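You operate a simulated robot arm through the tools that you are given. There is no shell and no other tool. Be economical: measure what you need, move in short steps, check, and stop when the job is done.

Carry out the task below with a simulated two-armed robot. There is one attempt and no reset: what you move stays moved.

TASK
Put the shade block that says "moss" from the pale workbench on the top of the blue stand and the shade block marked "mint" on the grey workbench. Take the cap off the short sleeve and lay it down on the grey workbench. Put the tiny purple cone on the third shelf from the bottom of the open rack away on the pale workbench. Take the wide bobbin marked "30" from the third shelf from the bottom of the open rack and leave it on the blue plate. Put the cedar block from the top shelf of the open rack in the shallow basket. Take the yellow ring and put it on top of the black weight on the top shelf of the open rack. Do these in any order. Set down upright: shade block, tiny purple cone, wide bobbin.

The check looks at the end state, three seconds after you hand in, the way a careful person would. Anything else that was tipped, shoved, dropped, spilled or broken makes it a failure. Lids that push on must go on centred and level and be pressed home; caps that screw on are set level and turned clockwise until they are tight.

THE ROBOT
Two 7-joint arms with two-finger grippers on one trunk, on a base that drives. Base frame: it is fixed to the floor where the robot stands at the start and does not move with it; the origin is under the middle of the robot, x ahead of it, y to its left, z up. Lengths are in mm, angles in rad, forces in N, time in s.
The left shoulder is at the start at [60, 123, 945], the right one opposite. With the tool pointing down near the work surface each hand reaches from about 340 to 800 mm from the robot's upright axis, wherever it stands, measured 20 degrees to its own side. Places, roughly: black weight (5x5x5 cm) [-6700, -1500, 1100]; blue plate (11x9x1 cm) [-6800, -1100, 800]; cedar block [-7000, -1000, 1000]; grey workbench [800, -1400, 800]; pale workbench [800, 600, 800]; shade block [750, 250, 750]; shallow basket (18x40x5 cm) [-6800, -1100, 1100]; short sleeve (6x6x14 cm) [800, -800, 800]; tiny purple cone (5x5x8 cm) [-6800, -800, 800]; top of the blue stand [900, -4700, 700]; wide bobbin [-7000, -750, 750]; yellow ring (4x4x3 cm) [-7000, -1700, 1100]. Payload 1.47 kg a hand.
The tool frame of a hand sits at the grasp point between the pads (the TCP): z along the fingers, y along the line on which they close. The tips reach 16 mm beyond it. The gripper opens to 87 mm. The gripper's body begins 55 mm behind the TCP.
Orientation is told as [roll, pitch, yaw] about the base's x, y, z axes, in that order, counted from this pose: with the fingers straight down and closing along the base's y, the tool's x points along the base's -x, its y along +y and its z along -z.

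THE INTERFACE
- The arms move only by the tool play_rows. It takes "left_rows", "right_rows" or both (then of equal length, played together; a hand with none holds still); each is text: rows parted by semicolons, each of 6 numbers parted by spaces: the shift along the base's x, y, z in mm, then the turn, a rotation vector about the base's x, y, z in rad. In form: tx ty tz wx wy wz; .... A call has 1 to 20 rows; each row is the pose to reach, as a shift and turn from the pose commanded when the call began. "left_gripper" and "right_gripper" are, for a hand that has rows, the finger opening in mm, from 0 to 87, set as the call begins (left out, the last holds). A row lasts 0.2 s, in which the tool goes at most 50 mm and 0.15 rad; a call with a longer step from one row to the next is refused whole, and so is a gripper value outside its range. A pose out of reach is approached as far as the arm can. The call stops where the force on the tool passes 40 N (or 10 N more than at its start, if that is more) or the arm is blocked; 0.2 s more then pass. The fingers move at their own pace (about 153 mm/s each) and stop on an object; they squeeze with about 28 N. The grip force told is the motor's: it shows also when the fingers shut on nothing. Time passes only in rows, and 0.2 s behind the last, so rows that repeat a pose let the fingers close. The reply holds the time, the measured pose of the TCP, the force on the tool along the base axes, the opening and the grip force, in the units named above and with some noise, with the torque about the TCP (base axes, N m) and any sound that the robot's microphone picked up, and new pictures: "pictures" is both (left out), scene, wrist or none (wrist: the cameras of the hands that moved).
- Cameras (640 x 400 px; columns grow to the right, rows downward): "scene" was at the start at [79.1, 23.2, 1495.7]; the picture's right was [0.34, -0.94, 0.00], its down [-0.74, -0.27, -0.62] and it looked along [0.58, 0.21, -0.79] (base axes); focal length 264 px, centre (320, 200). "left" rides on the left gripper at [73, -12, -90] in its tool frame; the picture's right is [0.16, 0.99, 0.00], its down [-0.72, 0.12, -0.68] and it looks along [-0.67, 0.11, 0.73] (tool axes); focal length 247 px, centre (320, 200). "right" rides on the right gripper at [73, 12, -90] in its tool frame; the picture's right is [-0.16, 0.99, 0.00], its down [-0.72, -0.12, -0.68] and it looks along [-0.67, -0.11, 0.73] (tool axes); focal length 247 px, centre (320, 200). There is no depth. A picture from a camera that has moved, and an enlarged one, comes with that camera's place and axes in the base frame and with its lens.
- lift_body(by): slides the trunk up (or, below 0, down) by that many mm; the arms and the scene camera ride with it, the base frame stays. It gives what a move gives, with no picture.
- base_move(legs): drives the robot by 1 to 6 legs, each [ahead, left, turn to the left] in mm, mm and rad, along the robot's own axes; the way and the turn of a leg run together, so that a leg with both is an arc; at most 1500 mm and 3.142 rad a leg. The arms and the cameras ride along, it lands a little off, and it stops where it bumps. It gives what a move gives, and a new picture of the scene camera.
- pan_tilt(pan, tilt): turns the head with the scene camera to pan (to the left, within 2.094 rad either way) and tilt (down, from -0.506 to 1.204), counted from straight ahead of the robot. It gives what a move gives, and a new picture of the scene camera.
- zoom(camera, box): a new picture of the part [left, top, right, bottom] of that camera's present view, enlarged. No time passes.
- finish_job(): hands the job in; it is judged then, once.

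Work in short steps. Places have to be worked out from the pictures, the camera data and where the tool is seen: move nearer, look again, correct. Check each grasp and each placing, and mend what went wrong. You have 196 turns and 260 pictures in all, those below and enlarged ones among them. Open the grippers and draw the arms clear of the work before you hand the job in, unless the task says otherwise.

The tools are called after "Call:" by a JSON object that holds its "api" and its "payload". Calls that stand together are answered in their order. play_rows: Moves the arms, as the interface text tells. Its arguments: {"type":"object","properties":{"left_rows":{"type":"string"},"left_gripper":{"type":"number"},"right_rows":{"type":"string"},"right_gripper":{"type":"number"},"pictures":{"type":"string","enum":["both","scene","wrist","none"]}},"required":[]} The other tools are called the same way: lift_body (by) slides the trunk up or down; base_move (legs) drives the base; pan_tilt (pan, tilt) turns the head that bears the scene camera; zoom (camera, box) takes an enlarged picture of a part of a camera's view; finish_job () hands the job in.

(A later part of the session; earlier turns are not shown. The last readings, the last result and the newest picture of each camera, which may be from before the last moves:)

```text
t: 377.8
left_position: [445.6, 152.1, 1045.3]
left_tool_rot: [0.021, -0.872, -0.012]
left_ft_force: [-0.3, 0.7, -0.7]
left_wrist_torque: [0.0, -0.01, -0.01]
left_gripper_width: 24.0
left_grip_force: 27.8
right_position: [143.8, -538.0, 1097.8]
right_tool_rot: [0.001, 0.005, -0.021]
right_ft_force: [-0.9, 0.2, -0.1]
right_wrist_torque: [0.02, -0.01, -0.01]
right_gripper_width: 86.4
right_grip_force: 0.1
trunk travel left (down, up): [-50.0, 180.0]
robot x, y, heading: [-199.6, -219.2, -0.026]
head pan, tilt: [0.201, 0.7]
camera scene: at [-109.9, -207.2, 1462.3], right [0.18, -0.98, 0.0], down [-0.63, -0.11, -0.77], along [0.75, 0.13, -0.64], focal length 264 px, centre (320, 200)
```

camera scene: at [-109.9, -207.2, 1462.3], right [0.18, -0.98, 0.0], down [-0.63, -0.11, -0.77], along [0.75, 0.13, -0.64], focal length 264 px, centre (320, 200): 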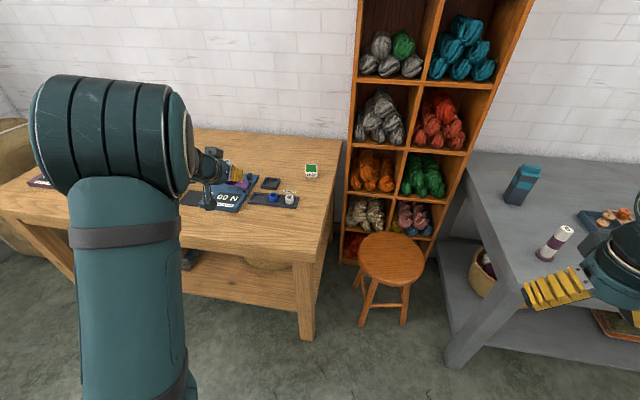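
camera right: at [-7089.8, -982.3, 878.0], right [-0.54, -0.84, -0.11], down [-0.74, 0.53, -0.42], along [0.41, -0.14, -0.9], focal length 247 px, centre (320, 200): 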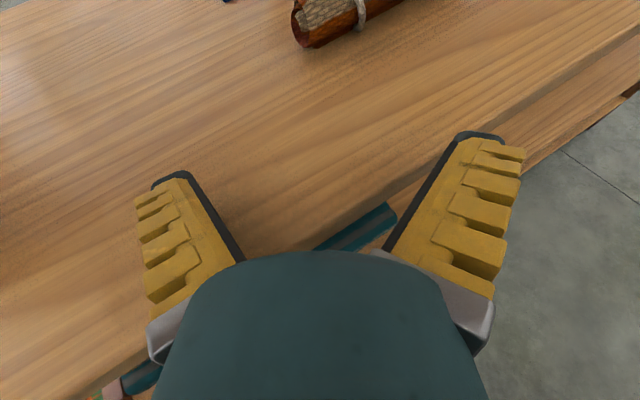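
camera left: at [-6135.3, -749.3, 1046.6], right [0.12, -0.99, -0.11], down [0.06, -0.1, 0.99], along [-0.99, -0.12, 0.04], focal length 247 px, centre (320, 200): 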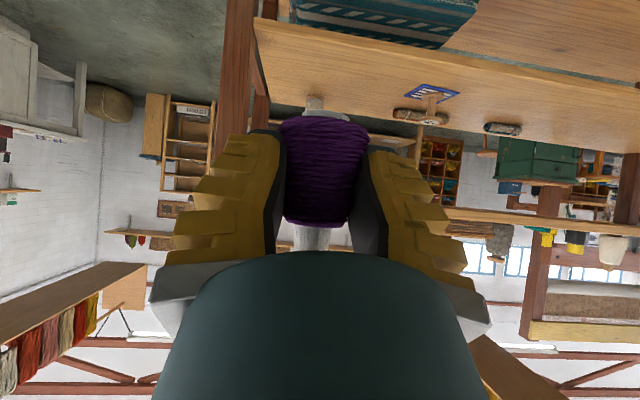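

The bench front near mint's old place is empty. I move the cone over (500,143) and lower to z≈845.

Call:
{"api": "play_rows", "payload": {"left_rows": "28 -4 -20 0 0 0;55 -9 -50 0 0 0;55 -9 -90 0 0 0;55 -9 -130 0 0 0;55 -9 -170 0 0 0;55 -9 -200 0 0 0;55 -9 -200 0 0 0", "pictures": "both"}}

```text
t: 379.4
left_position: [498.7, 144.4, 844.2]
left_tool_rot: [0.023, -0.871, -0.012]
left_ft_force: [0.7, 0.4, 0.3]
left_wrist_torque: [-0.03, 0.0, 0.02]
left_gripper_width: 23.9
left_grip_force: 28.3
right_position: [142.5, -536.7, 1098.6]
right_tool_rot: [-0.001, 0.005, -0.02]
right_ft_force: [0.9, -0.6, 0.9]
right_wrist_torque: [0.03, -0.02, -0.01]
right_gripper_width: 87.2
right_grip_force: 0.2
trunk travel left (down, up): [-50.0, 180.0]
robot x, y, heading: [-200.9, -221.1, -0.023]
head pan, tilt: [0.201, 0.7]
camera scene: at [-110.1, -207.2, 1462.3], right [0.18, -0.98, 0.0], down [-0.63, -0.11, -0.77], along [0.75, 0.13, -0.64], focal length 264 px, centre (320, 200)
camera left: at [385.3, 132.8, 845.5], right [-0.11, 0.99, -0.11], down [-0.06, 0.1, 0.99], along [0.99, 0.11, 0.05], focal length 247 px, centre (320, 200)
```

scene: 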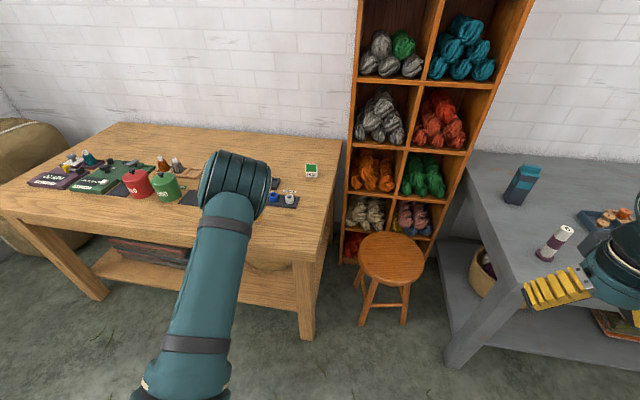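
left: 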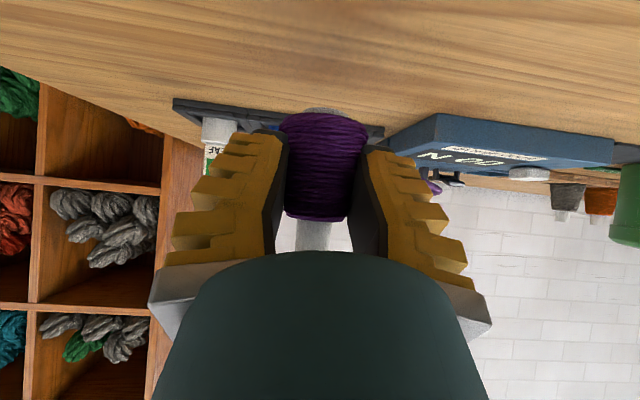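

Clear. I creep down to contact.

Call:
{"api": "play_rows", "payload": {"left_rows": "0 0 -8 0 0 0;0 0 -14 0 0 0;0 0 -17 0 0 0;0 0 -19 0 0 0;0 0 -21 0 0 0;0 0 -23 0 0 0;0 0 -25 0 0 0", "pictures": "none"}}

```text
t: 381.0
left_position: [498.8, 145.4, 820.3]
left_tool_rot: [0.023, -0.871, -0.013]
left_ft_force: [1.6, 0.3, -0.1]
left_wrist_torque: [0.0, -0.01, -0.01]
left_gripper_width: 24.0
left_grip_force: 27.7
right_position: [142.0, -537.1, 1098.9]
right_tool_rot: [0.0, 0.004, -0.022]
right_ft_force: [-0.1, 0.2, -0.4]
right_wrist_torque: [0.02, 0.0, -0.03]
right_gripper_width: 87.3
right_grip_force: 0.0
trunk travel left (down, up): [-50.0, 180.0]
robot x, y, heading: [-205.2, -220.6, -0.027]
head pan, tilt: [0.201, 0.7]
```

Call:
{"api": "play_rows", "payload": {"left_rows": "0 0 -1 0 0 0;0 0 -2 0 0 0;0 0 -3 0 0 0;0 0 -4 0 0 0;0 0 -5 0 0 0;0 0 -6 0 0 0", "pictures": "none"}}

```text
t: 382.4
left_position: [499.1, 143.8, 816.5]
left_tool_rot: [0.024, -0.876, -0.015]
left_ft_force: [3.9, 1.3, 10.7]
left_wrist_torque: [0.03, -0.16, 0.02]
left_gripper_width: 23.7
left_grip_force: 28.5
right_position: [141.6, -538.6, 1098.8]
right_tool_rot: [0.0, 0.006, -0.021]
right_ft_force: [-0.1, 0.0, 1.0]
right_wrist_torque: [-0.02, 0.01, 0.0]
right_gripper_width: 87.2
right_grip_force: 0.0
trunk travel left (down, up): [-50.0, 180.0]
robot x, y, heading: [-201.6, -225.3, -0.03]
head pan, tilt: [0.201, 0.7]
```

Contact. I open and retreat along the tool axis.

Call:
{"api": "play_rows", "payload": {"left_rows": "0 0 1 0 0 0;0 0 1 0 0 0;0 0 1 0 0 0;-15 0 13 0 0 0;-40 0 34 0 0 0;-70 0 60 0 0 0;-100 0 85 0 0 0", "left_gripper": 87, "pictures": "wrist"}}

```text
t: 384.0
left_position: [397.4, 144.8, 902.7]
left_tool_rot: [0.02, -0.873, -0.013]
left_ft_force: [0.0, 0.1, 0.4]
left_wrist_torque: [-0.04, -0.01, 0.01]
left_gripper_width: 86.7
left_grip_force: 0.1
right_position: [143.2, -538.1, 1099.1]
right_tool_rot: [0.0, 0.006, -0.021]
right_ft_force: [0.7, -0.9, 0.3]
right_wrist_torque: [0.03, 0.01, -0.01]
right_gripper_width: 86.8
right_grip_force: 0.0
trunk travel left (down, up): [-50.0, 180.0]
robot x, y, heading: [-201.3, -219.2, -0.025]
head pan, tilt: [0.201, 0.7]
camera left: at [283.4, 132.7, 903.9], right [-0.11, 0.99, -0.11], down [-0.06, 0.1, 0.99], along [0.99, 0.11, 0.05], focal length 247 px, centre (320, 200)
```

left: 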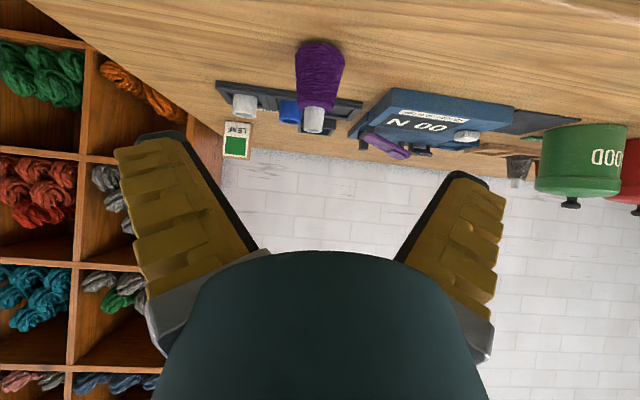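

The cone stands upright on the pale bench. I bring the left hand back to tool-down home.

Call:
{"api": "play_rows", "payload": {"left_rows": "-20 0 35 0 .12 0;-50 0 65 0 .25 0;-85 -5 90 0 .38 0;-120 -10 110 0 .5 0;-155 -15 130 0 .63 0;-190 -20 145 0 .75 0;-220 -22 157 0 .873 0;-220 -22 157 0 .873 .012", "pictures": "none"}}

Call:
{"api": "base_move", "payload": {"legs": [[-100, 0, 0.026], [0, -600, 0]]}}

Call:
{"api": "pan_tilt", "payload": {"pan": 0.0, "tilt": 0.6}}

```text
t: 385.8
left_position: [177.5, 121.0, 1055.6]
left_tool_rot: [0.017, 0.002, 0.004]
left_ft_force: [-0.2, 0.4, -0.3]
left_wrist_torque: [0.01, 0.01, -0.01]
left_gripper_width: 87.1
left_grip_force: 0.0
right_position: [143.2, -537.3, 1098.6]
right_tool_rot: [0.0, 0.005, -0.022]
right_ft_force: [-0.1, -0.7, 0.0]
right_wrist_torque: [0.01, 0.0, 0.04]
right_gripper_width: 86.8
right_grip_force: 0.0
trunk travel left (down, up): [-50.0, 180.0]
robot x, y, heading: [-202.8, -218.1, -0.023]
head pan, tilt: [0.201, 0.7]
```

```text
t: 392.2
left_position: [68.7, -456.4, 1055.4]
left_tool_rot: [0.017, 0.001, 0.037]
left_ft_force: [0.5, 0.3, 0.3]
left_wrist_torque: [0.0, 0.02, -0.01]
left_gripper_width: 86.9
left_grip_force: 0.0
right_position: [56.5, -1116.3, 1098.4]
right_tool_rot: [-0.001, 0.005, 0.009]
right_ft_force: [0.3, -0.4, -0.7]
right_wrist_torque: [0.0, 0.01, -0.03]
right_gripper_width: 86.9
right_grip_force: 0.1
trunk travel left (down, up): [-50.0, 180.0]
robot x, y, heading: [-300.6, -807.8, 0.01]
head pan, tilt: [0.201, 0.7]
camera scene: at [-207.1, -794.6, 1462.3], right [0.21, -0.98, 0.0], down [-0.63, -0.13, -0.76], along [0.75, 0.16, -0.64], focal length 264 px, centre (320, 200)
```

scene: 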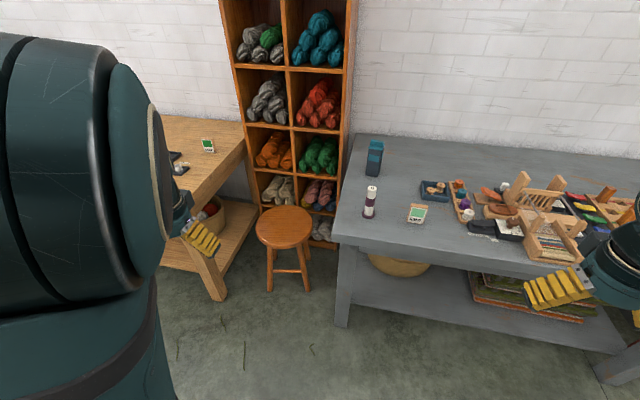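

```text
t: 392.9
left_position: [70.2, -455.9, 1055.7]
left_tool_rot: [0.018, 0.001, 0.036]
left_ft_force: [0.4, -0.6, 0.2]
left_wrist_torque: [0.0, 0.02, -0.02]
left_gripper_width: 87.1
left_grip_force: 0.1
right_position: [56.5, -1116.0, 1100.3]
right_tool_rot: [0.0, 0.005, 0.011]
right_ft_force: [0.2, -0.2, -0.4]
right_wrist_torque: [0.03, 0.02, 0.02]
right_gripper_width: 87.0
right_grip_force: 0.0
trunk travel left (down, up): [-50.0, 180.0]
robot x, y, heading: [-297.6, -807.3, 0.009]
head pan, tilt: [0.0, 0.6]
camera scene: at [-201.8, -811.3, 1470.9], right [0.01, -1.0, 0.0], down [-0.57, -0.01, -0.82], along [0.82, 0.01, -0.57], focal length 264 px, centre (320, 200)
```

scene: 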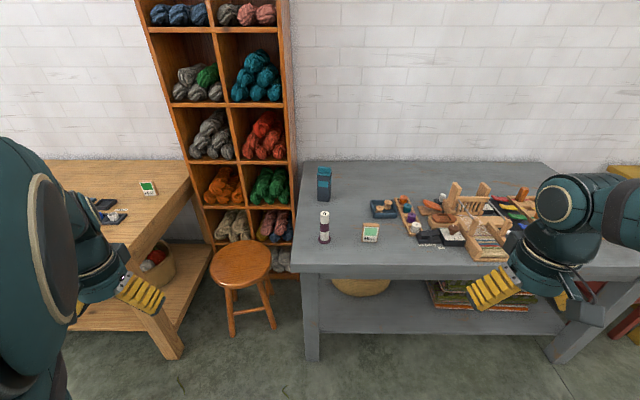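

I drive forward to axis x≈85 and zoom on the sleeve.

Call:
{"api": "base_move", "payload": {"legs": [[385, -40, -0.01]]}}

Call:
{"api": "zoom", "payload": {"camera": "scene", "box": [250, 120, 410, 280]}}

```text
t: 395.3
left_position: [459.4, -501.8, 1055.2]
left_tool_rot: [0.017, 0.001, 0.02]
left_ft_force: [0.6, -1.0, 0.2]
left_wrist_torque: [0.02, 0.02, -0.01]
left_gripper_width: 87.1
left_grip_force: 0.0
right_position: [434.2, -1160.4, 1098.7]
right_tool_rot: [0.0, 0.005, 0.0]
right_ft_force: [0.8, 0.6, -0.6]
right_wrist_torque: [0.0, 0.03, 0.03]
right_gripper_width: 86.8
right_grip_force: 0.0
trunk travel left (down, up): [-50.0, 180.0]
robot x, y, heading: [84.7, -847.7, -0.002]
head pan, tilt: [0.0, 0.6]
camera scene: at [181.6, -851.8, 1470.8], right [0.0, -1.0, 0.0], down [-0.57, 0.0, -0.82], along [0.82, 0.0, -0.57], focal length 264 px, centre (320, 200)
```

scene: 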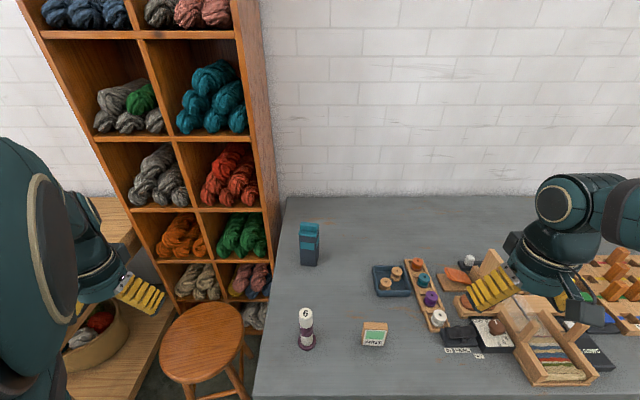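

```text
2.50 times, centred on (330, 200) of scene
camera zoom: at [181.6, -851.8, 1470.8], right [0.0, -1.0, 0.0], down [-0.57, 0.0, -0.82], along [0.82, 0.0, -0.57], focal length 660 px, centre (295, 200)
```

zoom: 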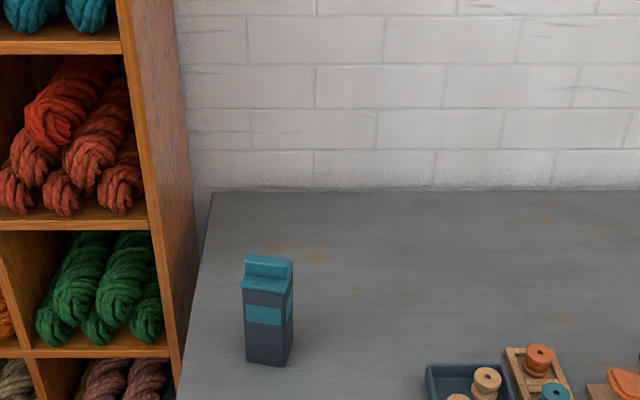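

The sleeve's cap is a plate with a ridge. The yarn rack stands close on the left (y≈-705), so I use the right hand; I bring it near above for a look.

Call:
{"api": "play_rows", "payload": {"right_rows": "26 34 0 0 0 0;52 68 0 0 0 0;78 102 0 0 0 0;104 137 0 0 0 0;130 172 0 0 0 0;156 206 -5 0 0 0;182 241 -10 0 0 0;208 276 -15 0 0 0;234 310 -20 0 0 0;260 343 -25 0 0 0;275 345 -30 0 0 0", "pictures": "both"}}

```text
t: 397.7
left_position: [457.7, -501.0, 1054.4]
left_tool_rot: [0.018, 0.0, 0.021]
left_ft_force: [-0.4, -0.3, 0.2]
left_wrist_torque: [-0.01, 0.01, -0.01]
left_gripper_width: 87.2
left_grip_force: 0.1
right_position: [709.2, -815.7, 1068.2]
right_tool_rot: [-0.001, 0.006, -0.003]
right_ft_force: [-0.1, 0.2, 0.3]
right_wrist_torque: [0.05, 0.02, 0.0]
right_gripper_width: 87.0
right_grip_force: 0.1
trunk travel left (down, up): [-50.0, 180.0]
robot x, y, heading: [81.3, -848.9, -0.005]
head pan, tilt: [0.0, 0.6]
camera scene: at [181.0, -852.1, 1470.9], right [0.0, -1.0, 0.0], down [-0.57, 0.0, -0.82], along [0.82, 0.0, -0.57], focal length 264 px, centre (320, 200)
camera right: at [636.7, -803.4, 1158.1], right [0.16, 0.99, 0.0], down [0.73, -0.12, 0.68], along [0.67, -0.11, -0.74], focal length 247 px, centre (320, 200)
```

scene: 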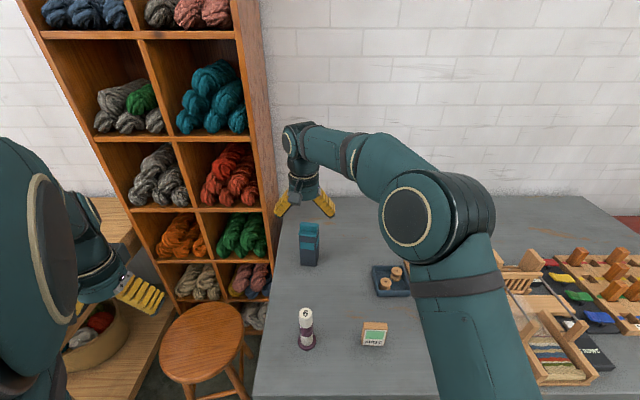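
right: 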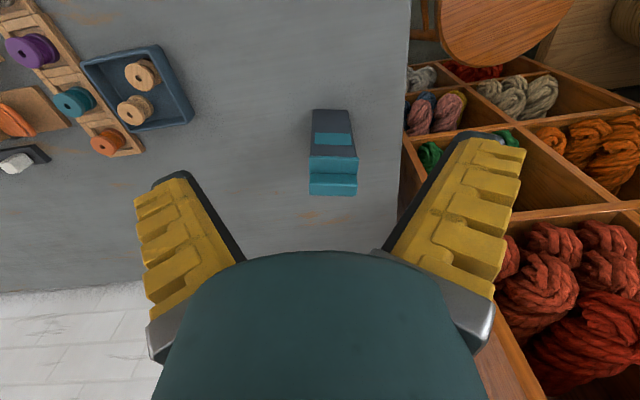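

Call:
{"api": "zoom", "payload": {"camera": "right", "box": [270, 90, 400, 220]}}

Call:
{"api": "zoom", "payload": {"camera": "scene", "box": [270, 205, 350, 275]}}

```text
3.08 times, centred on (335, 155) of right
camera zoom: at [636.7, -803.4, 1158.1], right [0.16, 0.99, 0.0], down [0.73, -0.12, 0.68], along [0.67, -0.11, -0.74], focal length 760 px, centre (274, 338)
```

zoom: 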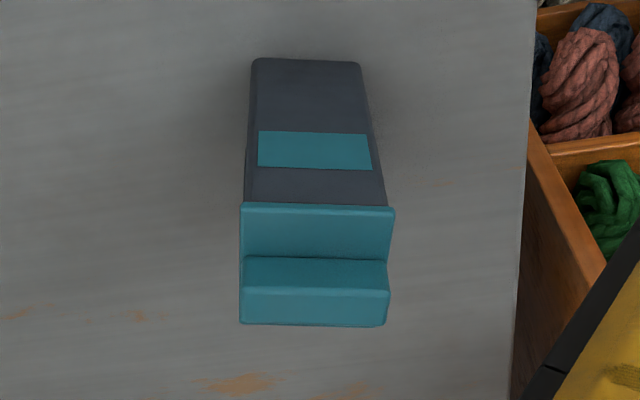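

```text
5.71 times, centred on (310, 240) of scene
camera zoom: at [181.0, -852.1, 1470.9], right [0.0, -1.0, 0.0], down [-0.57, 0.0, -0.82], along [0.82, 0.0, -0.57], focal length 1507 px, centre (377, -29)
```

zoom: 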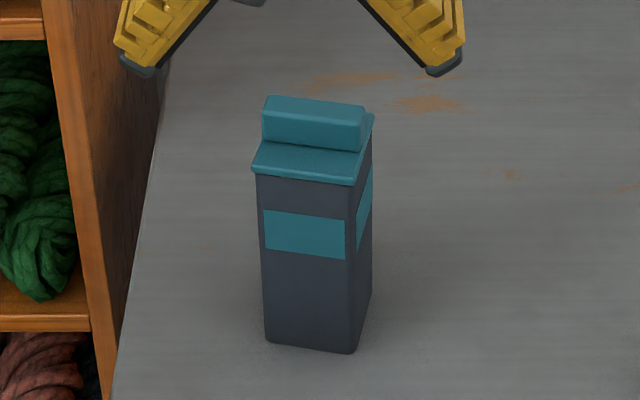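

The cap: plate ~59 wide with ridge on top, top ≈930, sleeve centre ≈(825,-814), turned about −0.17 rad. I align the right hand above it at z≈985 and check.

Call:
{"api": "play_rows", "payload": {"right_rows": "40 1 -10 0 0 -.08;75 2 -30 0 0 -.17;95 2 -60 0 0 -.17;95 2 -83 0 0 -.17;95 2 -83 0 0 -.17", "pictures": "both"}}

```text
t: 398.9
left_position: [457.3, -501.6, 1055.0]
left_tool_rot: [0.018, 0.0, 0.02]
left_ft_force: [0.0, -0.8, -0.6]
left_wrist_torque: [0.0, 0.02, -0.02]
left_gripper_width: 87.0
left_grip_force: 0.2
right_position: [800.7, -815.0, 985.1]
right_tool_rot: [0.0, 0.005, -0.173]
right_ft_force: [0.2, 0.2, 0.3]
right_wrist_torque: [-0.01, 0.03, 0.0]
right_gripper_width: 87.2
right_grip_force: 0.1
right hand out of reach, approached as far as the arm can: row 3, 4, 5
trunk travel left (down, up): [-50.0, 180.0]
robot x, y, heading: [82.4, -848.4, -0.007]
head pan, tilt: [0.0, 0.6]
camera scene: at [180.4, -852.1, 1471.0], right [0.0, -1.0, 0.0], down [-0.56, 0.0, -0.83], along [0.83, 0.0, -0.56], focal length 264 px, centre (320, 200)
camera right: at [730.5, -791.9, 1074.4], right [0.33, 0.95, 0.0], down [0.7, -0.24, 0.68], along [0.64, -0.22, -0.74], focal length 247 px, centre (320, 200)
```

scene: 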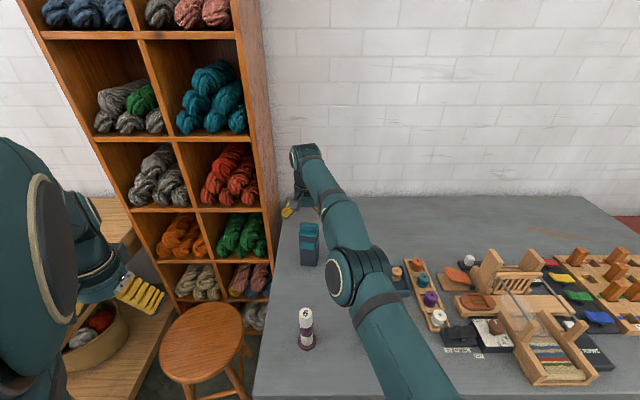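
right: 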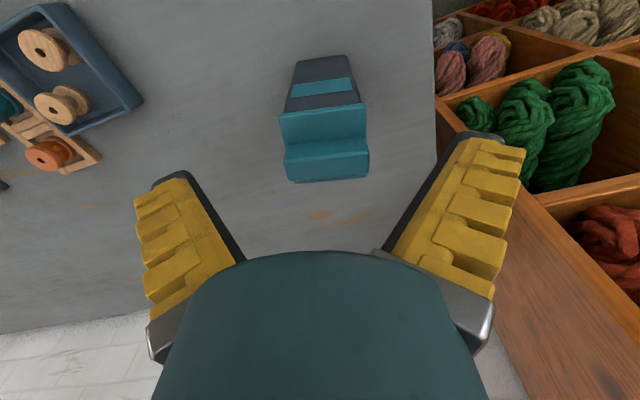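

Sleeve yaw is ≈−0.22, cap centre ≈(822,-818). The arm nears its reach; I raise the trunk for better reach.

Call:
{"api": "lift_body", "payload": {"by": 150}}

Call:
{"api": "play_rows", "payload": {"right_rows": "8 -1 -40 0 0 -.025;16 -2 -85 0 0 -.05;21 -3 -130 0 0 -.05;21 -3 -165 0 0 -.05;21 -3 -165 0 0 -.05", "pictures": "both"}}

```text
t: 400.7
left_position: [458.3, -499.6, 1205.2]
left_tool_rot: [0.017, -0.001, 0.021]
left_ft_force: [0.1, -0.5, -0.4]
left_wrist_torque: [0.0, 0.04, -0.01]
left_gripper_width: 87.1
left_grip_force: 0.0
right_position: [799.6, -816.1, 1134.4]
right_tool_rot: [0.001, 0.005, -0.173]
right_ft_force: [0.1, 0.6, -0.2]
right_wrist_torque: [-0.02, 0.03, 0.0]
right_gripper_width: 86.9
right_grip_force: 0.1
trunk travel left (down, up): [-200.0, 30.0]
robot x, y, heading: [86.1, -847.3, -0.005]
head pan, tilt: [0.0, 0.6]
```

```text
t: 401.9
left_position: [457.6, -501.9, 1205.5]
left_tool_rot: [0.018, 0.001, 0.021]
left_ft_force: [-0.6, 0.0, -0.2]
left_wrist_torque: [-0.01, 0.03, 0.01]
left_gripper_width: 87.1
left_grip_force: 0.1
right_position: [813.4, -820.1, 969.7]
right_tool_rot: [0.0, 0.003, -0.223]
right_ft_force: [-0.3, 0.1, -0.2]
right_wrist_torque: [0.02, 0.01, 0.02]
right_gripper_width: 87.3
right_grip_force: 0.2
right hand out of reach, approached as far as the arm can: row 2, 3, 4, 5
trunk travel left (down, up): [-200.0, 30.0]
robot x, y, heading: [83.5, -846.7, -0.008]
head pan, tilt: [0.0, 0.6]
camera scene: at [180.9, -851.8, 1620.9], right [0.0, -1.0, 0.0], down [-0.56, 0.0, -0.83], along [0.83, 0.0, -0.56], focal length 264 px, centre (320, 200)
camera right: at [744.6, -793.1, 1059.1], right [0.37, 0.93, 0.0], down [0.68, -0.27, 0.68], along [0.63, -0.25, -0.74], focal length 247 px, centre (320, 200)
```

scene: 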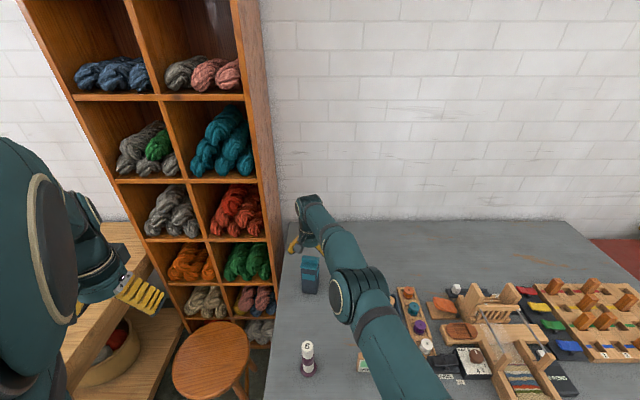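
right: 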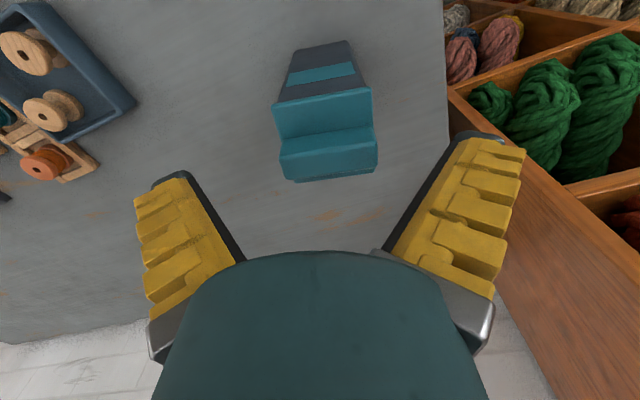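

Slightly short of reach. I move the hand aside, then shift the base 25 ahead and 95 left for a better arm posture.

Call:
{"api": "play_rows", "payload": {"right_rows": "-10 -40 20 0 0 0;-20 -85 30 0 0 0;-25 -110 30 0 0 0", "pictures": "none"}}

Call:
{"api": "base_move", "payload": {"legs": [[25, 95, 0.005]]}}

```text
t: 402.7
left_position: [455.7, -501.1, 1205.3]
left_tool_rot: [0.018, 0.0, 0.021]
left_ft_force: [0.2, -1.1, 0.3]
left_wrist_torque: [-0.01, -0.02, 0.01]
left_gripper_width: 87.3
left_grip_force: 0.1
right_position: [787.4, -932.5, 999.6]
right_tool_rot: [0.001, 0.002, -0.223]
right_ft_force: [0.8, 0.6, 0.5]
right_wrist_torque: [0.01, -0.01, 0.03]
right_gripper_width: 86.8
right_grip_force: 0.0
trunk travel left (down, up): [-200.0, 30.0]
robot x, y, heading: [85.0, -850.3, -0.005]
head pan, tilt: [0.0, 0.6]
```

```text
t: 404.2
left_position: [481.6, -406.7, 1204.7]
left_tool_rot: [0.017, 0.0, 0.027]
left_ft_force: [-0.8, 0.6, -0.2]
left_wrist_torque: [-0.02, -0.01, -0.04]
left_gripper_width: 87.2
left_grip_force: 0.1
right_position: [813.6, -833.7, 999.3]
right_tool_rot: [-0.002, 0.005, -0.217]
right_ft_force: [-0.4, 0.8, 0.1]
right_wrist_torque: [-0.02, -0.01, -0.03]
right_gripper_width: 87.0
right_grip_force: 0.1
trunk travel left (down, up): [-200.0, 30.0]
robot x, y, heading: [108.9, -752.7, 0.003]
head pan, tilt: [0.0, 0.6]
camera scene: at [206.1, -757.4, 1620.9], right [0.0, -1.0, 0.0], down [-0.57, 0.0, -0.82], along [0.82, 0.0, -0.57], focal length 264 px, centre (320, 200)
```

scene: 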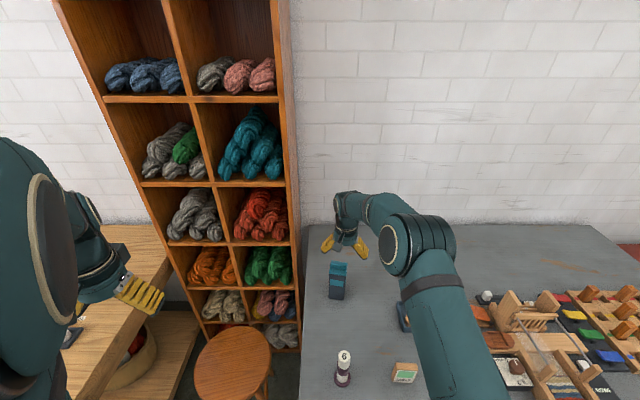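

Good. I move above the cap at (823,-818,960) and check alignment.

Call:
{"api": "play_rows", "payload": {"right_rows": "9 16 -20 0 0 0;9 16 -40 0 0 0;9 16 -40 0 0 0", "pictures": "wrist"}}

```text
t: 405.0
left_position: [480.9, -406.5, 1204.9]
left_tool_rot: [0.016, 0.0, 0.028]
left_ft_force: [-0.6, -0.5, 0.2]
left_wrist_torque: [0.02, 0.04, 0.0]
left_gripper_width: 87.2
left_grip_force: 0.1
right_position: [822.8, -816.5, 960.4]
right_tool_rot: [0.001, 0.005, -0.216]
right_ft_force: [0.0, -0.3, 0.5]
right_wrist_torque: [-0.01, -0.02, -0.05]
right_gripper_width: 87.0
right_grip_force: 0.0
trunk travel left (down, up): [-200.0, 30.0]
robot x, y, heading: [111.2, -753.2, -0.003]
head pan, tilt: [0.0, 0.6]
camera right: at [754.9, -790.4, 1049.7], right [0.37, 0.93, 0.0], down [0.69, -0.27, 0.68], along [0.63, -0.25, -0.74], focal length 247 px, centre (320, 200)
```

right: 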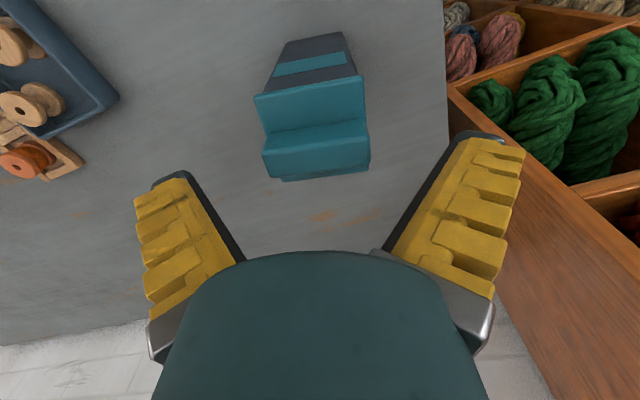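

Well aligned. I shift −3 in y, lower to z≈925 and close on the cap.

Call:
{"api": "play_rows", "payload": {"right_rows": "1 -3 -15 0 0 0;1 -3 -35 0 0 0;1 -3 -35 0 0 0", "pictures": "none"}}

Call:
{"api": "play_rows", "payload": {"right_rows": "0 0 0 0 0 0;0 0 0 0 0 0;0 0 0 0 0 0", "right_gripper": 0, "pictures": "both"}}

```text
t: 405.8
left_position: [480.5, -406.0, 1206.0]
left_tool_rot: [0.018, 0.0, 0.028]
left_ft_force: [-0.3, 1.0, -0.4]
left_wrist_torque: [0.02, 0.0, -0.05]
left_gripper_width: 87.0
left_grip_force: 0.0
right_position: [823.8, -821.1, 924.5]
right_tool_rot: [0.001, 0.004, -0.216]
right_ft_force: [0.4, -0.6, 1.0]
right_wrist_torque: [0.01, 0.01, -0.02]
right_gripper_width: 86.8
right_grip_force: 0.0
trunk travel left (down, up): [-200.0, 30.0]
robot x, y, heading: [111.5, -755.8, 0.001]
head pan, tilt: [0.0, 0.6]
```

```text
t: 406.6
left_position: [480.9, -405.8, 1205.1]
left_tool_rot: [0.017, -0.001, 0.027]
left_ft_force: [0.2, 0.3, 0.7]
left_wrist_torque: [-0.02, 0.02, 0.01]
left_gripper_width: 87.0
left_grip_force: 0.0
right_position: [824.3, -821.9, 926.2]
right_tool_rot: [0.0, 0.006, -0.218]
right_ft_force: [-0.3, 0.3, -1.4]
right_wrist_torque: [0.0, 0.02, -0.02]
right_gripper_width: 57.3
right_grip_force: 28.0
trunk travel left (down, up): [-200.0, 30.0]
robot x, y, heading: [110.3, -756.2, 0.003]
head pan, tilt: [0.0, 0.6]
camera scene: at [206.0, -758.0, 1620.9], right [0.0, -1.0, 0.0], down [-0.56, 0.0, -0.83], along [0.83, 0.0, -0.56], focal length 264 px, centre (320, 200)
camera right: at [755.2, -794.6, 1014.3], right [0.37, 0.93, 0.0], down [0.69, -0.27, 0.68], along [0.63, -0.25, -0.74], focal length 247 px, centre (320, 200)
```

scene: 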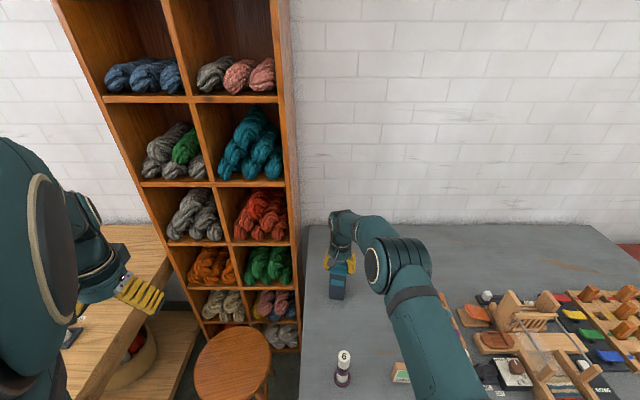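
right: 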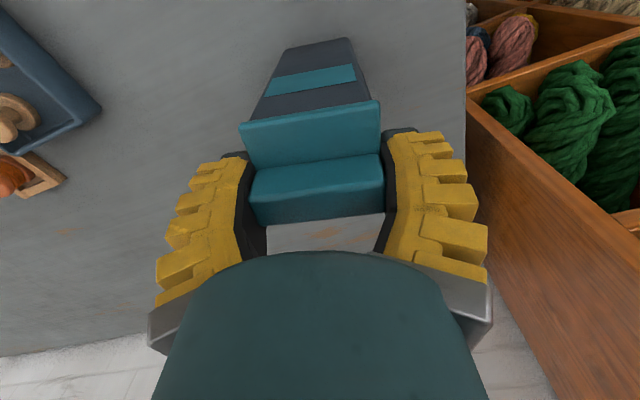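

The cap is gripped. I lift slowly 12 mm and watch whether the sleeve stays.

Call:
{"api": "play_rows", "payload": {"right_rows": "0 0 3 0 0 0;0 0 6 0 0 0;0 0 9 0 0 0;0 0 12 0 0 0;0 0 15 0 0 0", "pictures": "wrist"}}

Call:
{"api": "zoom", "payload": {"camera": "scene", "box": [300, 220, 380, 320]}}

```text
t: 407.8
left_position: [481.1, -405.4, 1205.9]
left_tool_rot: [0.017, 0.0, 0.028]
left_ft_force: [-0.1, -0.2, -0.6]
left_wrist_torque: [0.01, -0.01, -0.05]
left_gripper_width: 86.9
left_grip_force: 0.0
right_position: [823.5, -821.5, 940.5]
right_tool_rot: [-0.002, 0.005, -0.215]
right_ft_force: [0.3, -0.2, -0.7]
right_wrist_torque: [0.03, -0.02, 0.01]
right_gripper_width: 57.4
right_grip_force: 28.5
trunk travel left (down, up): [-200.0, 30.0]
robot x, y, heading: [108.6, -753.9, -0.002]
head pan, tilt: [0.0, 0.6]
camera right: at [755.0, -794.2, 1029.3], right [0.37, 0.93, 0.0], down [0.69, -0.27, 0.68], along [0.63, -0.25, -0.74], focal length 247 px, centre (320, 200)
```

right: 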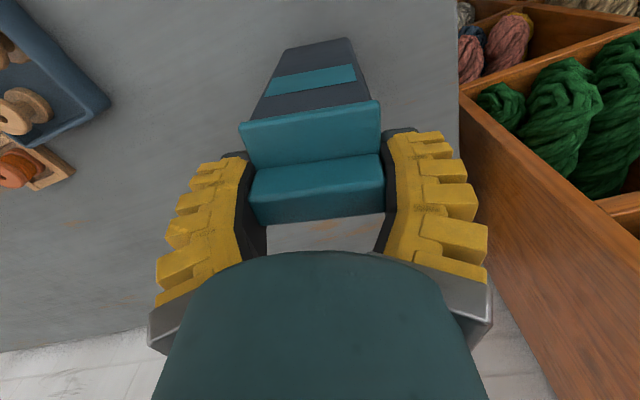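

```text
4.00 times, centred on (340, 270) of scene
camera zoom: at [206.0, -758.0, 1620.9], right [0.0, -1.0, 0.0], down [-0.56, 0.0, -0.83], along [0.83, 0.0, -0.56], focal length 1055 px, centre (240, -80)
```

zoom: 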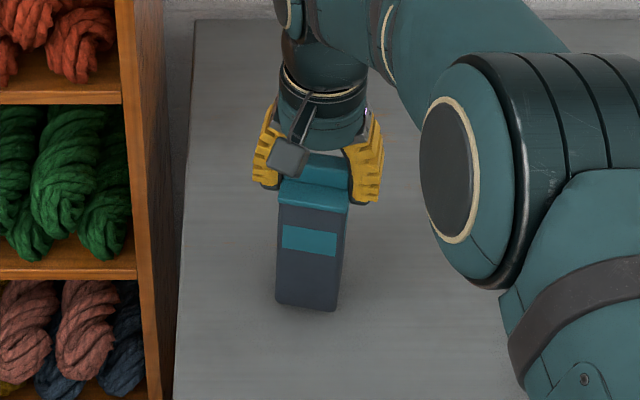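

The sleeve came up with the cap, so a second hand must hold it. I lift it clear and bring it to (600,-840,1100) in front of me, squared up.

Call:
{"api": "play_rows", "payload": {"right_rows": "0 0 40 0 0 0;-15 0 80 0 0 0;-50 0 110 0 0 .05;-92 -3 130 0 0 .1;-137 -8 145 0 0 .15;-182 -14 158 0 0 .216;-224 -19 160 0 0 .216;-224 -19 160 0 0 .216", "pictures": "both"}}

```text
t: 409.6
left_position: [480.9, -405.8, 1204.9]
left_tool_rot: [0.017, 0.003, 0.028]
left_ft_force: [0.8, -0.4, -1.0]
left_wrist_torque: [0.01, -0.01, -0.01]
left_gripper_width: 87.0
left_grip_force: 0.1
right_position: [598.7, -838.9, 1101.2]
right_tool_rot: [-0.001, 0.007, 0.0]
right_ft_force: [0.4, 0.7, -0.8]
right_wrist_torque: [0.0, 0.02, 0.02]
right_gripper_width: 57.3
right_grip_force: 28.4
trunk travel left (down, up): [-200.0, 30.0]
robot x, y, heading: [112.8, -753.8, -0.001]
head pan, tilt: [0.0, 0.6]
camera scene: at [206.9, -757.7, 1620.8], right [0.0, -1.0, 0.0], down [-0.57, 0.0, -0.82], along [0.82, 0.0, -0.57], focal length 264 px, centre (320, 200)
camera right: at [525.9, -826.7, 1190.4], right [0.16, 0.99, 0.0], down [0.73, -0.12, 0.68], along [0.67, -0.11, -0.74], focal length 247 px, centre (320, 200)
```

scene: 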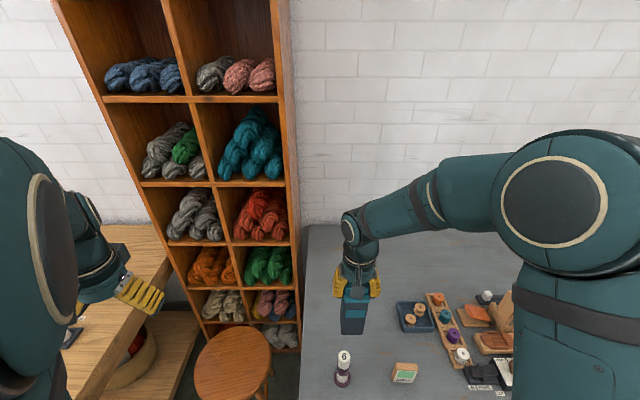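
right: 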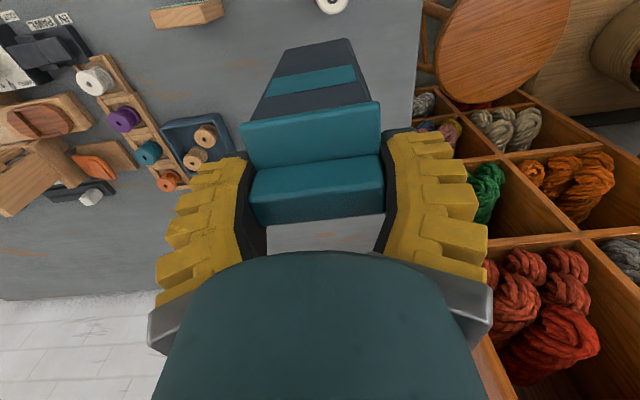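

The sleeve hangs free. I turn the left hand to point right (75° tilt), coming to (560,-650,1015), and shift the right hand back 40 to stay clear of the rack.

Call:
{"api": "play_rows", "payload": {"left_rows": "6 -17 -14 -.0724 -.0724 -.0944;11 -35 -27 -.1448 -.1448 -.1888;17 -52 -41 -.2172 -.2172 -.2832;23 -70 -54 -.2896 -.2896 -.3776;28 -87 -68 -.362 -.362 -.472;34 -105 -81 -.4344 -.4344 -.5664;40 -122 -95 -.5068 -.5068 -.6608;45 -139 -109 -.5792 -.5792 -.7552;51 -157 -122 -.6516 -.6516 -.8496;56 -174 -136 -.724 -.724 -.944;62 -192 -149 -.7964 -.7964 -1.0384;68 -209 -163 -.8688 -.8688 -1.1328;73 -227 -176 -.9412 -.9412 -1.2272;79 -244 -190 -1.0136 -1.0136 -1.3216;79 -244 -190 -1.0136 -1.0136 -1.3216", "right_rows": "-3 0 0 0 0 0;-6 0 0 0 0 0;-9 0 0 0 0 0;-12 0 0 0 0 0;-15 0 0 0 0 0;-18 0 0 0 0 0;-21 0 0 0 0 0;-24 0 0 0 0 0;-27 0 0 0 0 0;-30 0 0 0 0 0;-33 0 0 0 0 0;-36 0 0 0 0 0;-38 0 0 0 0 0;-40 0 0 0 0 0;-40 0 0 0 0 0", "pictures": "both"}}

```text
t: 412.8
left_position: [559.2, -652.5, 1014.9]
left_tool_rot: [-0.078, -1.307, -1.473]
left_ft_force: [0.8, -0.1, 0.6]
left_wrist_torque: [-0.02, -0.01, 0.04]
left_gripper_width: 86.9
left_grip_force: 0.0
left hand out of reach, approached as far as the arm can: row 5
right_position: [559.7, -840.7, 1099.9]
right_tool_rot: [0.0, 0.005, -0.001]
right_ft_force: [-0.5, -0.2, -2.0]
right_wrist_torque: [-0.02, -0.03, 0.0]
right_gripper_width: 57.2
right_grip_force: 28.1
trunk travel left (down, up): [-200.0, 30.0]
robot x, y, heading: [109.9, -756.1, -0.001]
head pan, tilt: [0.0, 0.6]
camera scene: at [205.2, -758.2, 1621.0], right [0.0, -1.0, 0.0], down [-0.56, 0.0, -0.83], along [0.83, 0.0, -0.56], focal length 264 px, centre (320, 200)
camera right: at [486.4, -828.5, 1189.4], right [0.16, 0.99, 0.0], down [0.73, -0.12, 0.68], along [0.67, -0.11, -0.74], focal length 247 px, centre (320, 200)
camera left: at [544.6, -546.2, 968.0], right [0.98, 0.06, -0.17], down [0.12, 0.47, 0.87], along [0.14, -0.88, 0.46], focal length 247 px, centre (320, 200)
```

scene: 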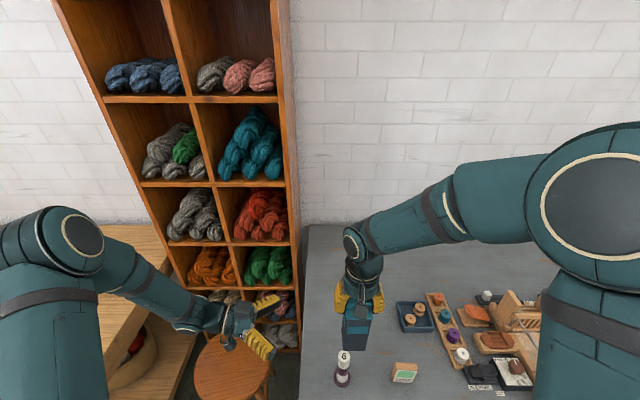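
right: 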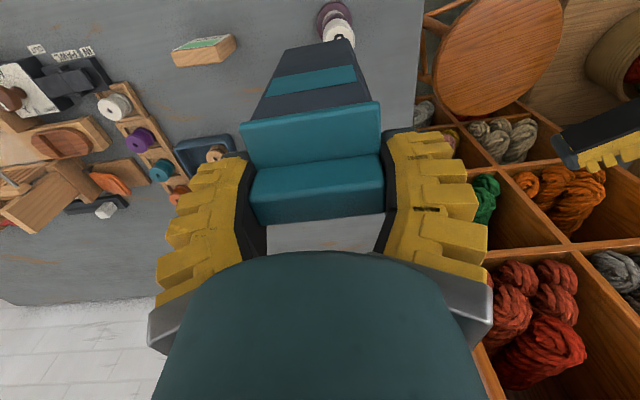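
left: 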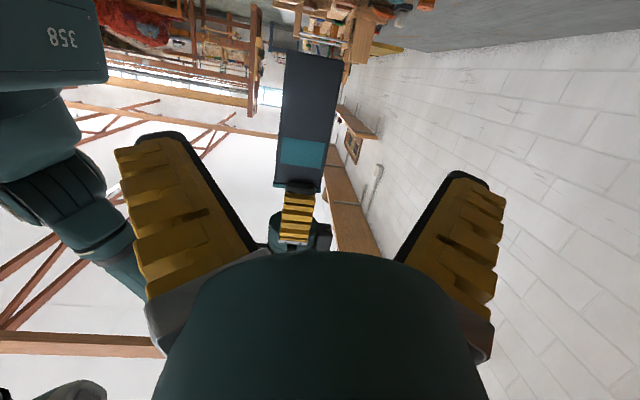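

The left hand sees the sleeve centred between its fingers. I lower 18 and advance towards it, checking before the last part.

Call:
{"api": "play_rows", "payload": {"left_rows": "1 -10 -18 0 0 0;2 -45 -18 0 0 0;2 -85 -18 0 0 0;2 -125 -18 0 0 0;2 -125 -18 0 0 0", "pictures": "both"}}

```text
t: 414.0
left_position: [562.0, -775.5, 997.2]
left_tool_rot: [-0.086, -1.307, -1.465]
left_ft_force: [0.3, 0.2, -0.3]
left_wrist_torque: [-0.01, -0.01, -0.01]
left_gripper_width: 87.1
left_grip_force: 0.1
right_position: [559.4, -840.5, 1100.2]
right_tool_rot: [-0.002, 0.005, 0.0]
right_ft_force: [0.2, 0.1, -1.8]
right_wrist_torque: [-0.02, -0.02, 0.0]
right_gripper_width: 57.0
right_grip_force: 28.0
trunk travel left (down, up): [-200.0, 30.0]
robot x, y, heading: [109.7, -752.8, -0.0]
head pan, tilt: [0.0, 0.6]
camera scene: at [205.7, -757.5, 1620.9], right [0.0, -1.0, 0.0], down [-0.56, 0.0, -0.83], along [0.83, 0.0, -0.56], focal length 264 px, centre (320, 200)
camera left: at [547.1, -671.1, 949.5], right [0.98, 0.07, -0.17], down [0.12, 0.47, 0.87], along [0.14, -0.88, 0.46], focal length 247 px, centre (320, 200)
```

scene: 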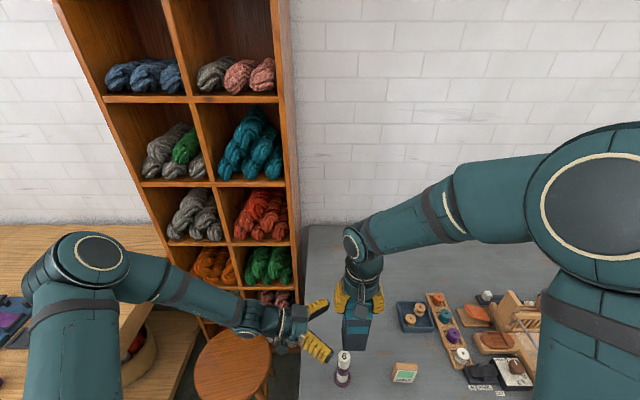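
left: 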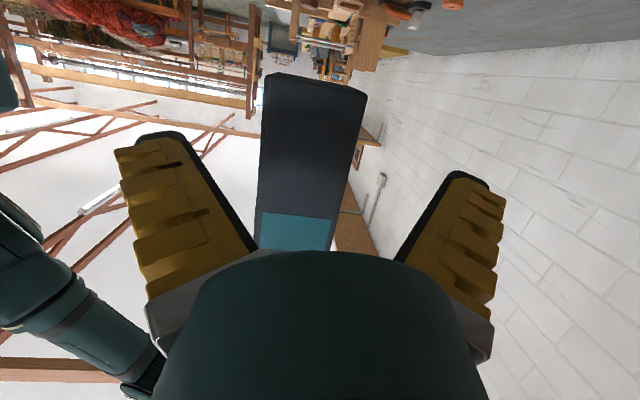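

Centred. I advance the last 62 mm and close the left gripper on the body.

Call:
{"api": "play_rows", "payload": {"left_rows": "0 -22 0 0 0 0;0 -44 0 0 0 0;0 -62 0 0 0 0;0 -62 0 0 0 0", "pictures": "none"}}

Call:
{"api": "play_rows", "payload": {"left_rows": "0 0 0 0 0 0;0 0 0 0 0 0;0 0 0 0 0 0;0 0 0 0 0 0", "left_gripper": 0, "pictures": "both"}}

```text
t: 415.0
left_position: [560.4, -837.5, 997.1]
left_tool_rot: [-0.082, -1.303, -1.465]
left_ft_force: [0.1, 0.0, 0.1]
left_wrist_torque: [0.01, -0.01, -0.02]
left_gripper_width: 87.1
left_grip_force: 0.1
right_position: [559.8, -839.6, 1100.0]
right_tool_rot: [0.001, 0.005, -0.001]
right_ft_force: [0.3, -0.3, -0.4]
right_wrist_torque: [-0.01, -0.04, 0.01]
right_gripper_width: 56.7
right_grip_force: 27.7
trunk travel left (down, up): [-200.0, 30.0]
robot x, y, heading: [108.1, -755.8, -0.005]
head pan, tilt: [0.0, 0.6]
```

```text
t: 416.0
left_position: [560.6, -837.3, 996.7]
left_tool_rot: [-0.084, -1.305, -1.464]
left_ft_force: [0.1, 0.5, 0.2]
left_wrist_torque: [-0.01, -0.01, -0.01]
left_gripper_width: 60.4
left_grip_force: 28.3
right_position: [559.8, -839.5, 1100.1]
right_tool_rot: [0.001, 0.005, -0.003]
right_ft_force: [0.3, 0.1, 0.6]
right_wrist_torque: [0.01, -0.02, 0.01]
right_gripper_width: 57.2
right_grip_force: 28.2
trunk travel left (down, up): [-200.0, 30.0]
robot x, y, heading: [109.6, -756.3, 0.002]
head pan, tilt: [0.0, 0.6]
heard: snap
camera scene: at [206.0, -758.0, 1620.9], right [0.0, -1.0, 0.0], down [-0.56, 0.0, -0.83], along [0.83, 0.0, -0.56], focal length 264 px, centre (320, 200)
camera left: at [546.5, -731.9, 949.9], right [0.98, 0.06, -0.17], down [0.12, 0.47, 0.87], along [0.14, -0.88, 0.46], focal length 247 px, centre (320, 200)
```

scene: 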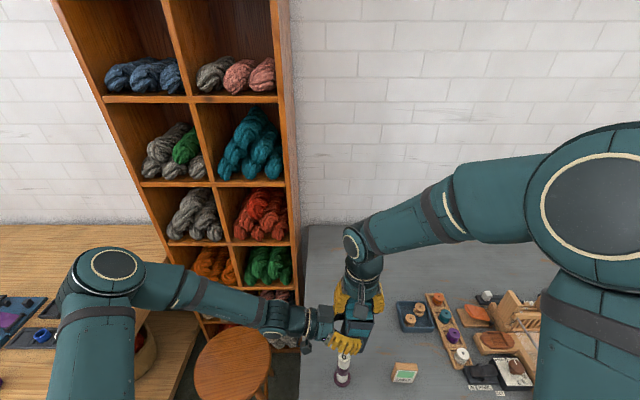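
left: 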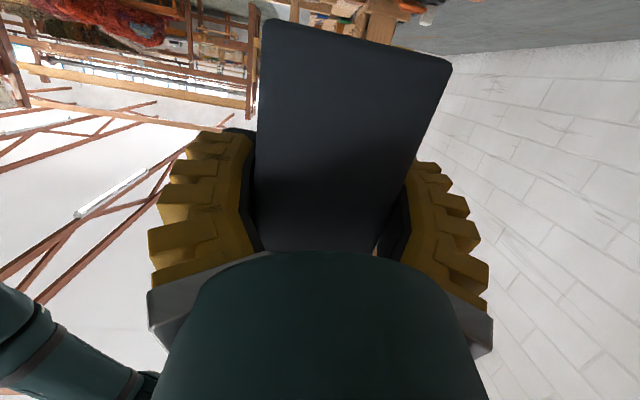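

A "snap" was heard: the cap came loose. I pull the right hand straight up, slowly, the left holding the sleeve.

Call:
{"api": "play_rows", "payload": {"right_rows": "0 0 4 0 0 0;0 0 8 0 0 0;0 0 14 0 0 0;0 0 22 0 0 0;0 0 32 0 0 0;0 0 45 0 0 0;0 0 60 0 0 0", "pictures": "both"}}

Call:
{"api": "zoom", "payload": {"camera": "scene", "box": [290, 220, 430, 400]}}

```text
t: 417.6
left_position: [560.7, -837.7, 997.2]
left_tool_rot: [-0.082, -1.304, -1.466]
left_ft_force: [1.0, 0.1, -0.3]
left_wrist_torque: [-0.03, 0.01, -0.01]
left_gripper_width: 60.2
left_grip_force: 27.9
right_position: [557.5, -840.3, 1159.3]
right_tool_rot: [-0.001, 0.005, 0.001]
right_ft_force: [0.6, 0.9, -0.1]
right_wrist_torque: [0.01, -0.02, -0.01]
right_gripper_width: 57.0
right_grip_force: 28.4
trunk travel left (down, up): [-200.0, 30.0]
robot x, y, heading: [113.4, -755.1, 0.004]
head pan, tilt: [0.0, 0.6]
camera scene: at [205.6, -758.1, 1620.9], right [0.0, -1.0, 0.0], down [-0.56, 0.0, -0.83], along [0.83, 0.0, -0.56], focal length 264 px, centre (320, 200)
camera right: at [486.2, -828.3, 1249.4], right [0.16, 0.99, 0.0], down [0.73, -0.12, 0.68], along [0.67, -0.11, -0.74], focal length 247 px, centre (320, 200)
```

scene: 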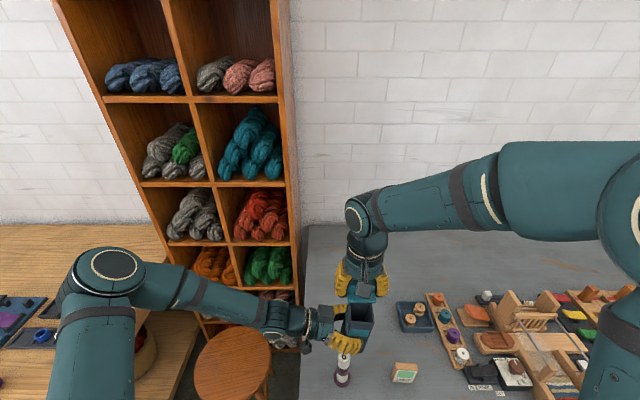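
right: 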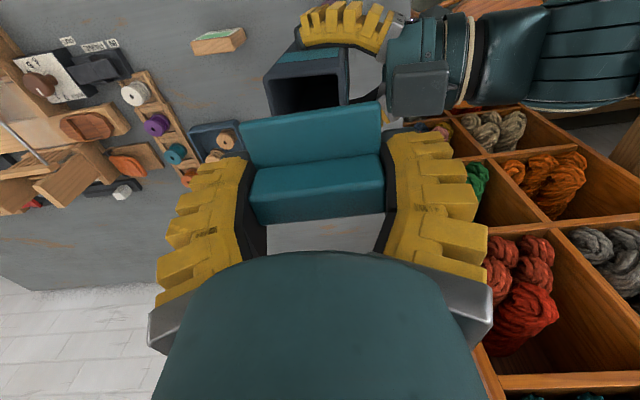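

```text
2.22 times, centred on (360, 310) of scene
camera zoom: at [205.6, -758.1, 1620.9], right [0.0, -1.0, 0.0], down [-0.56, 0.0, -0.83], along [0.83, 0.0, -0.56], focal length 586 px, centre (231, -44)
```

zoom: 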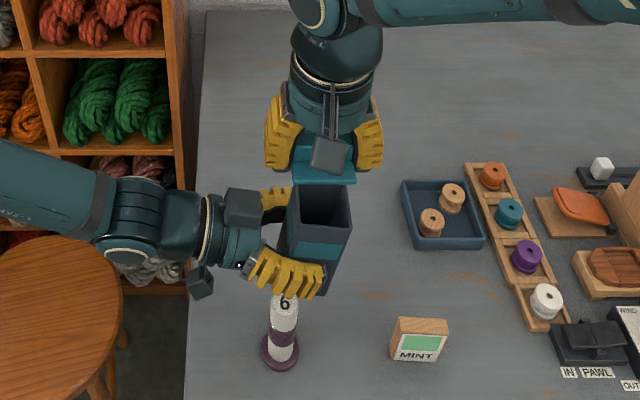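

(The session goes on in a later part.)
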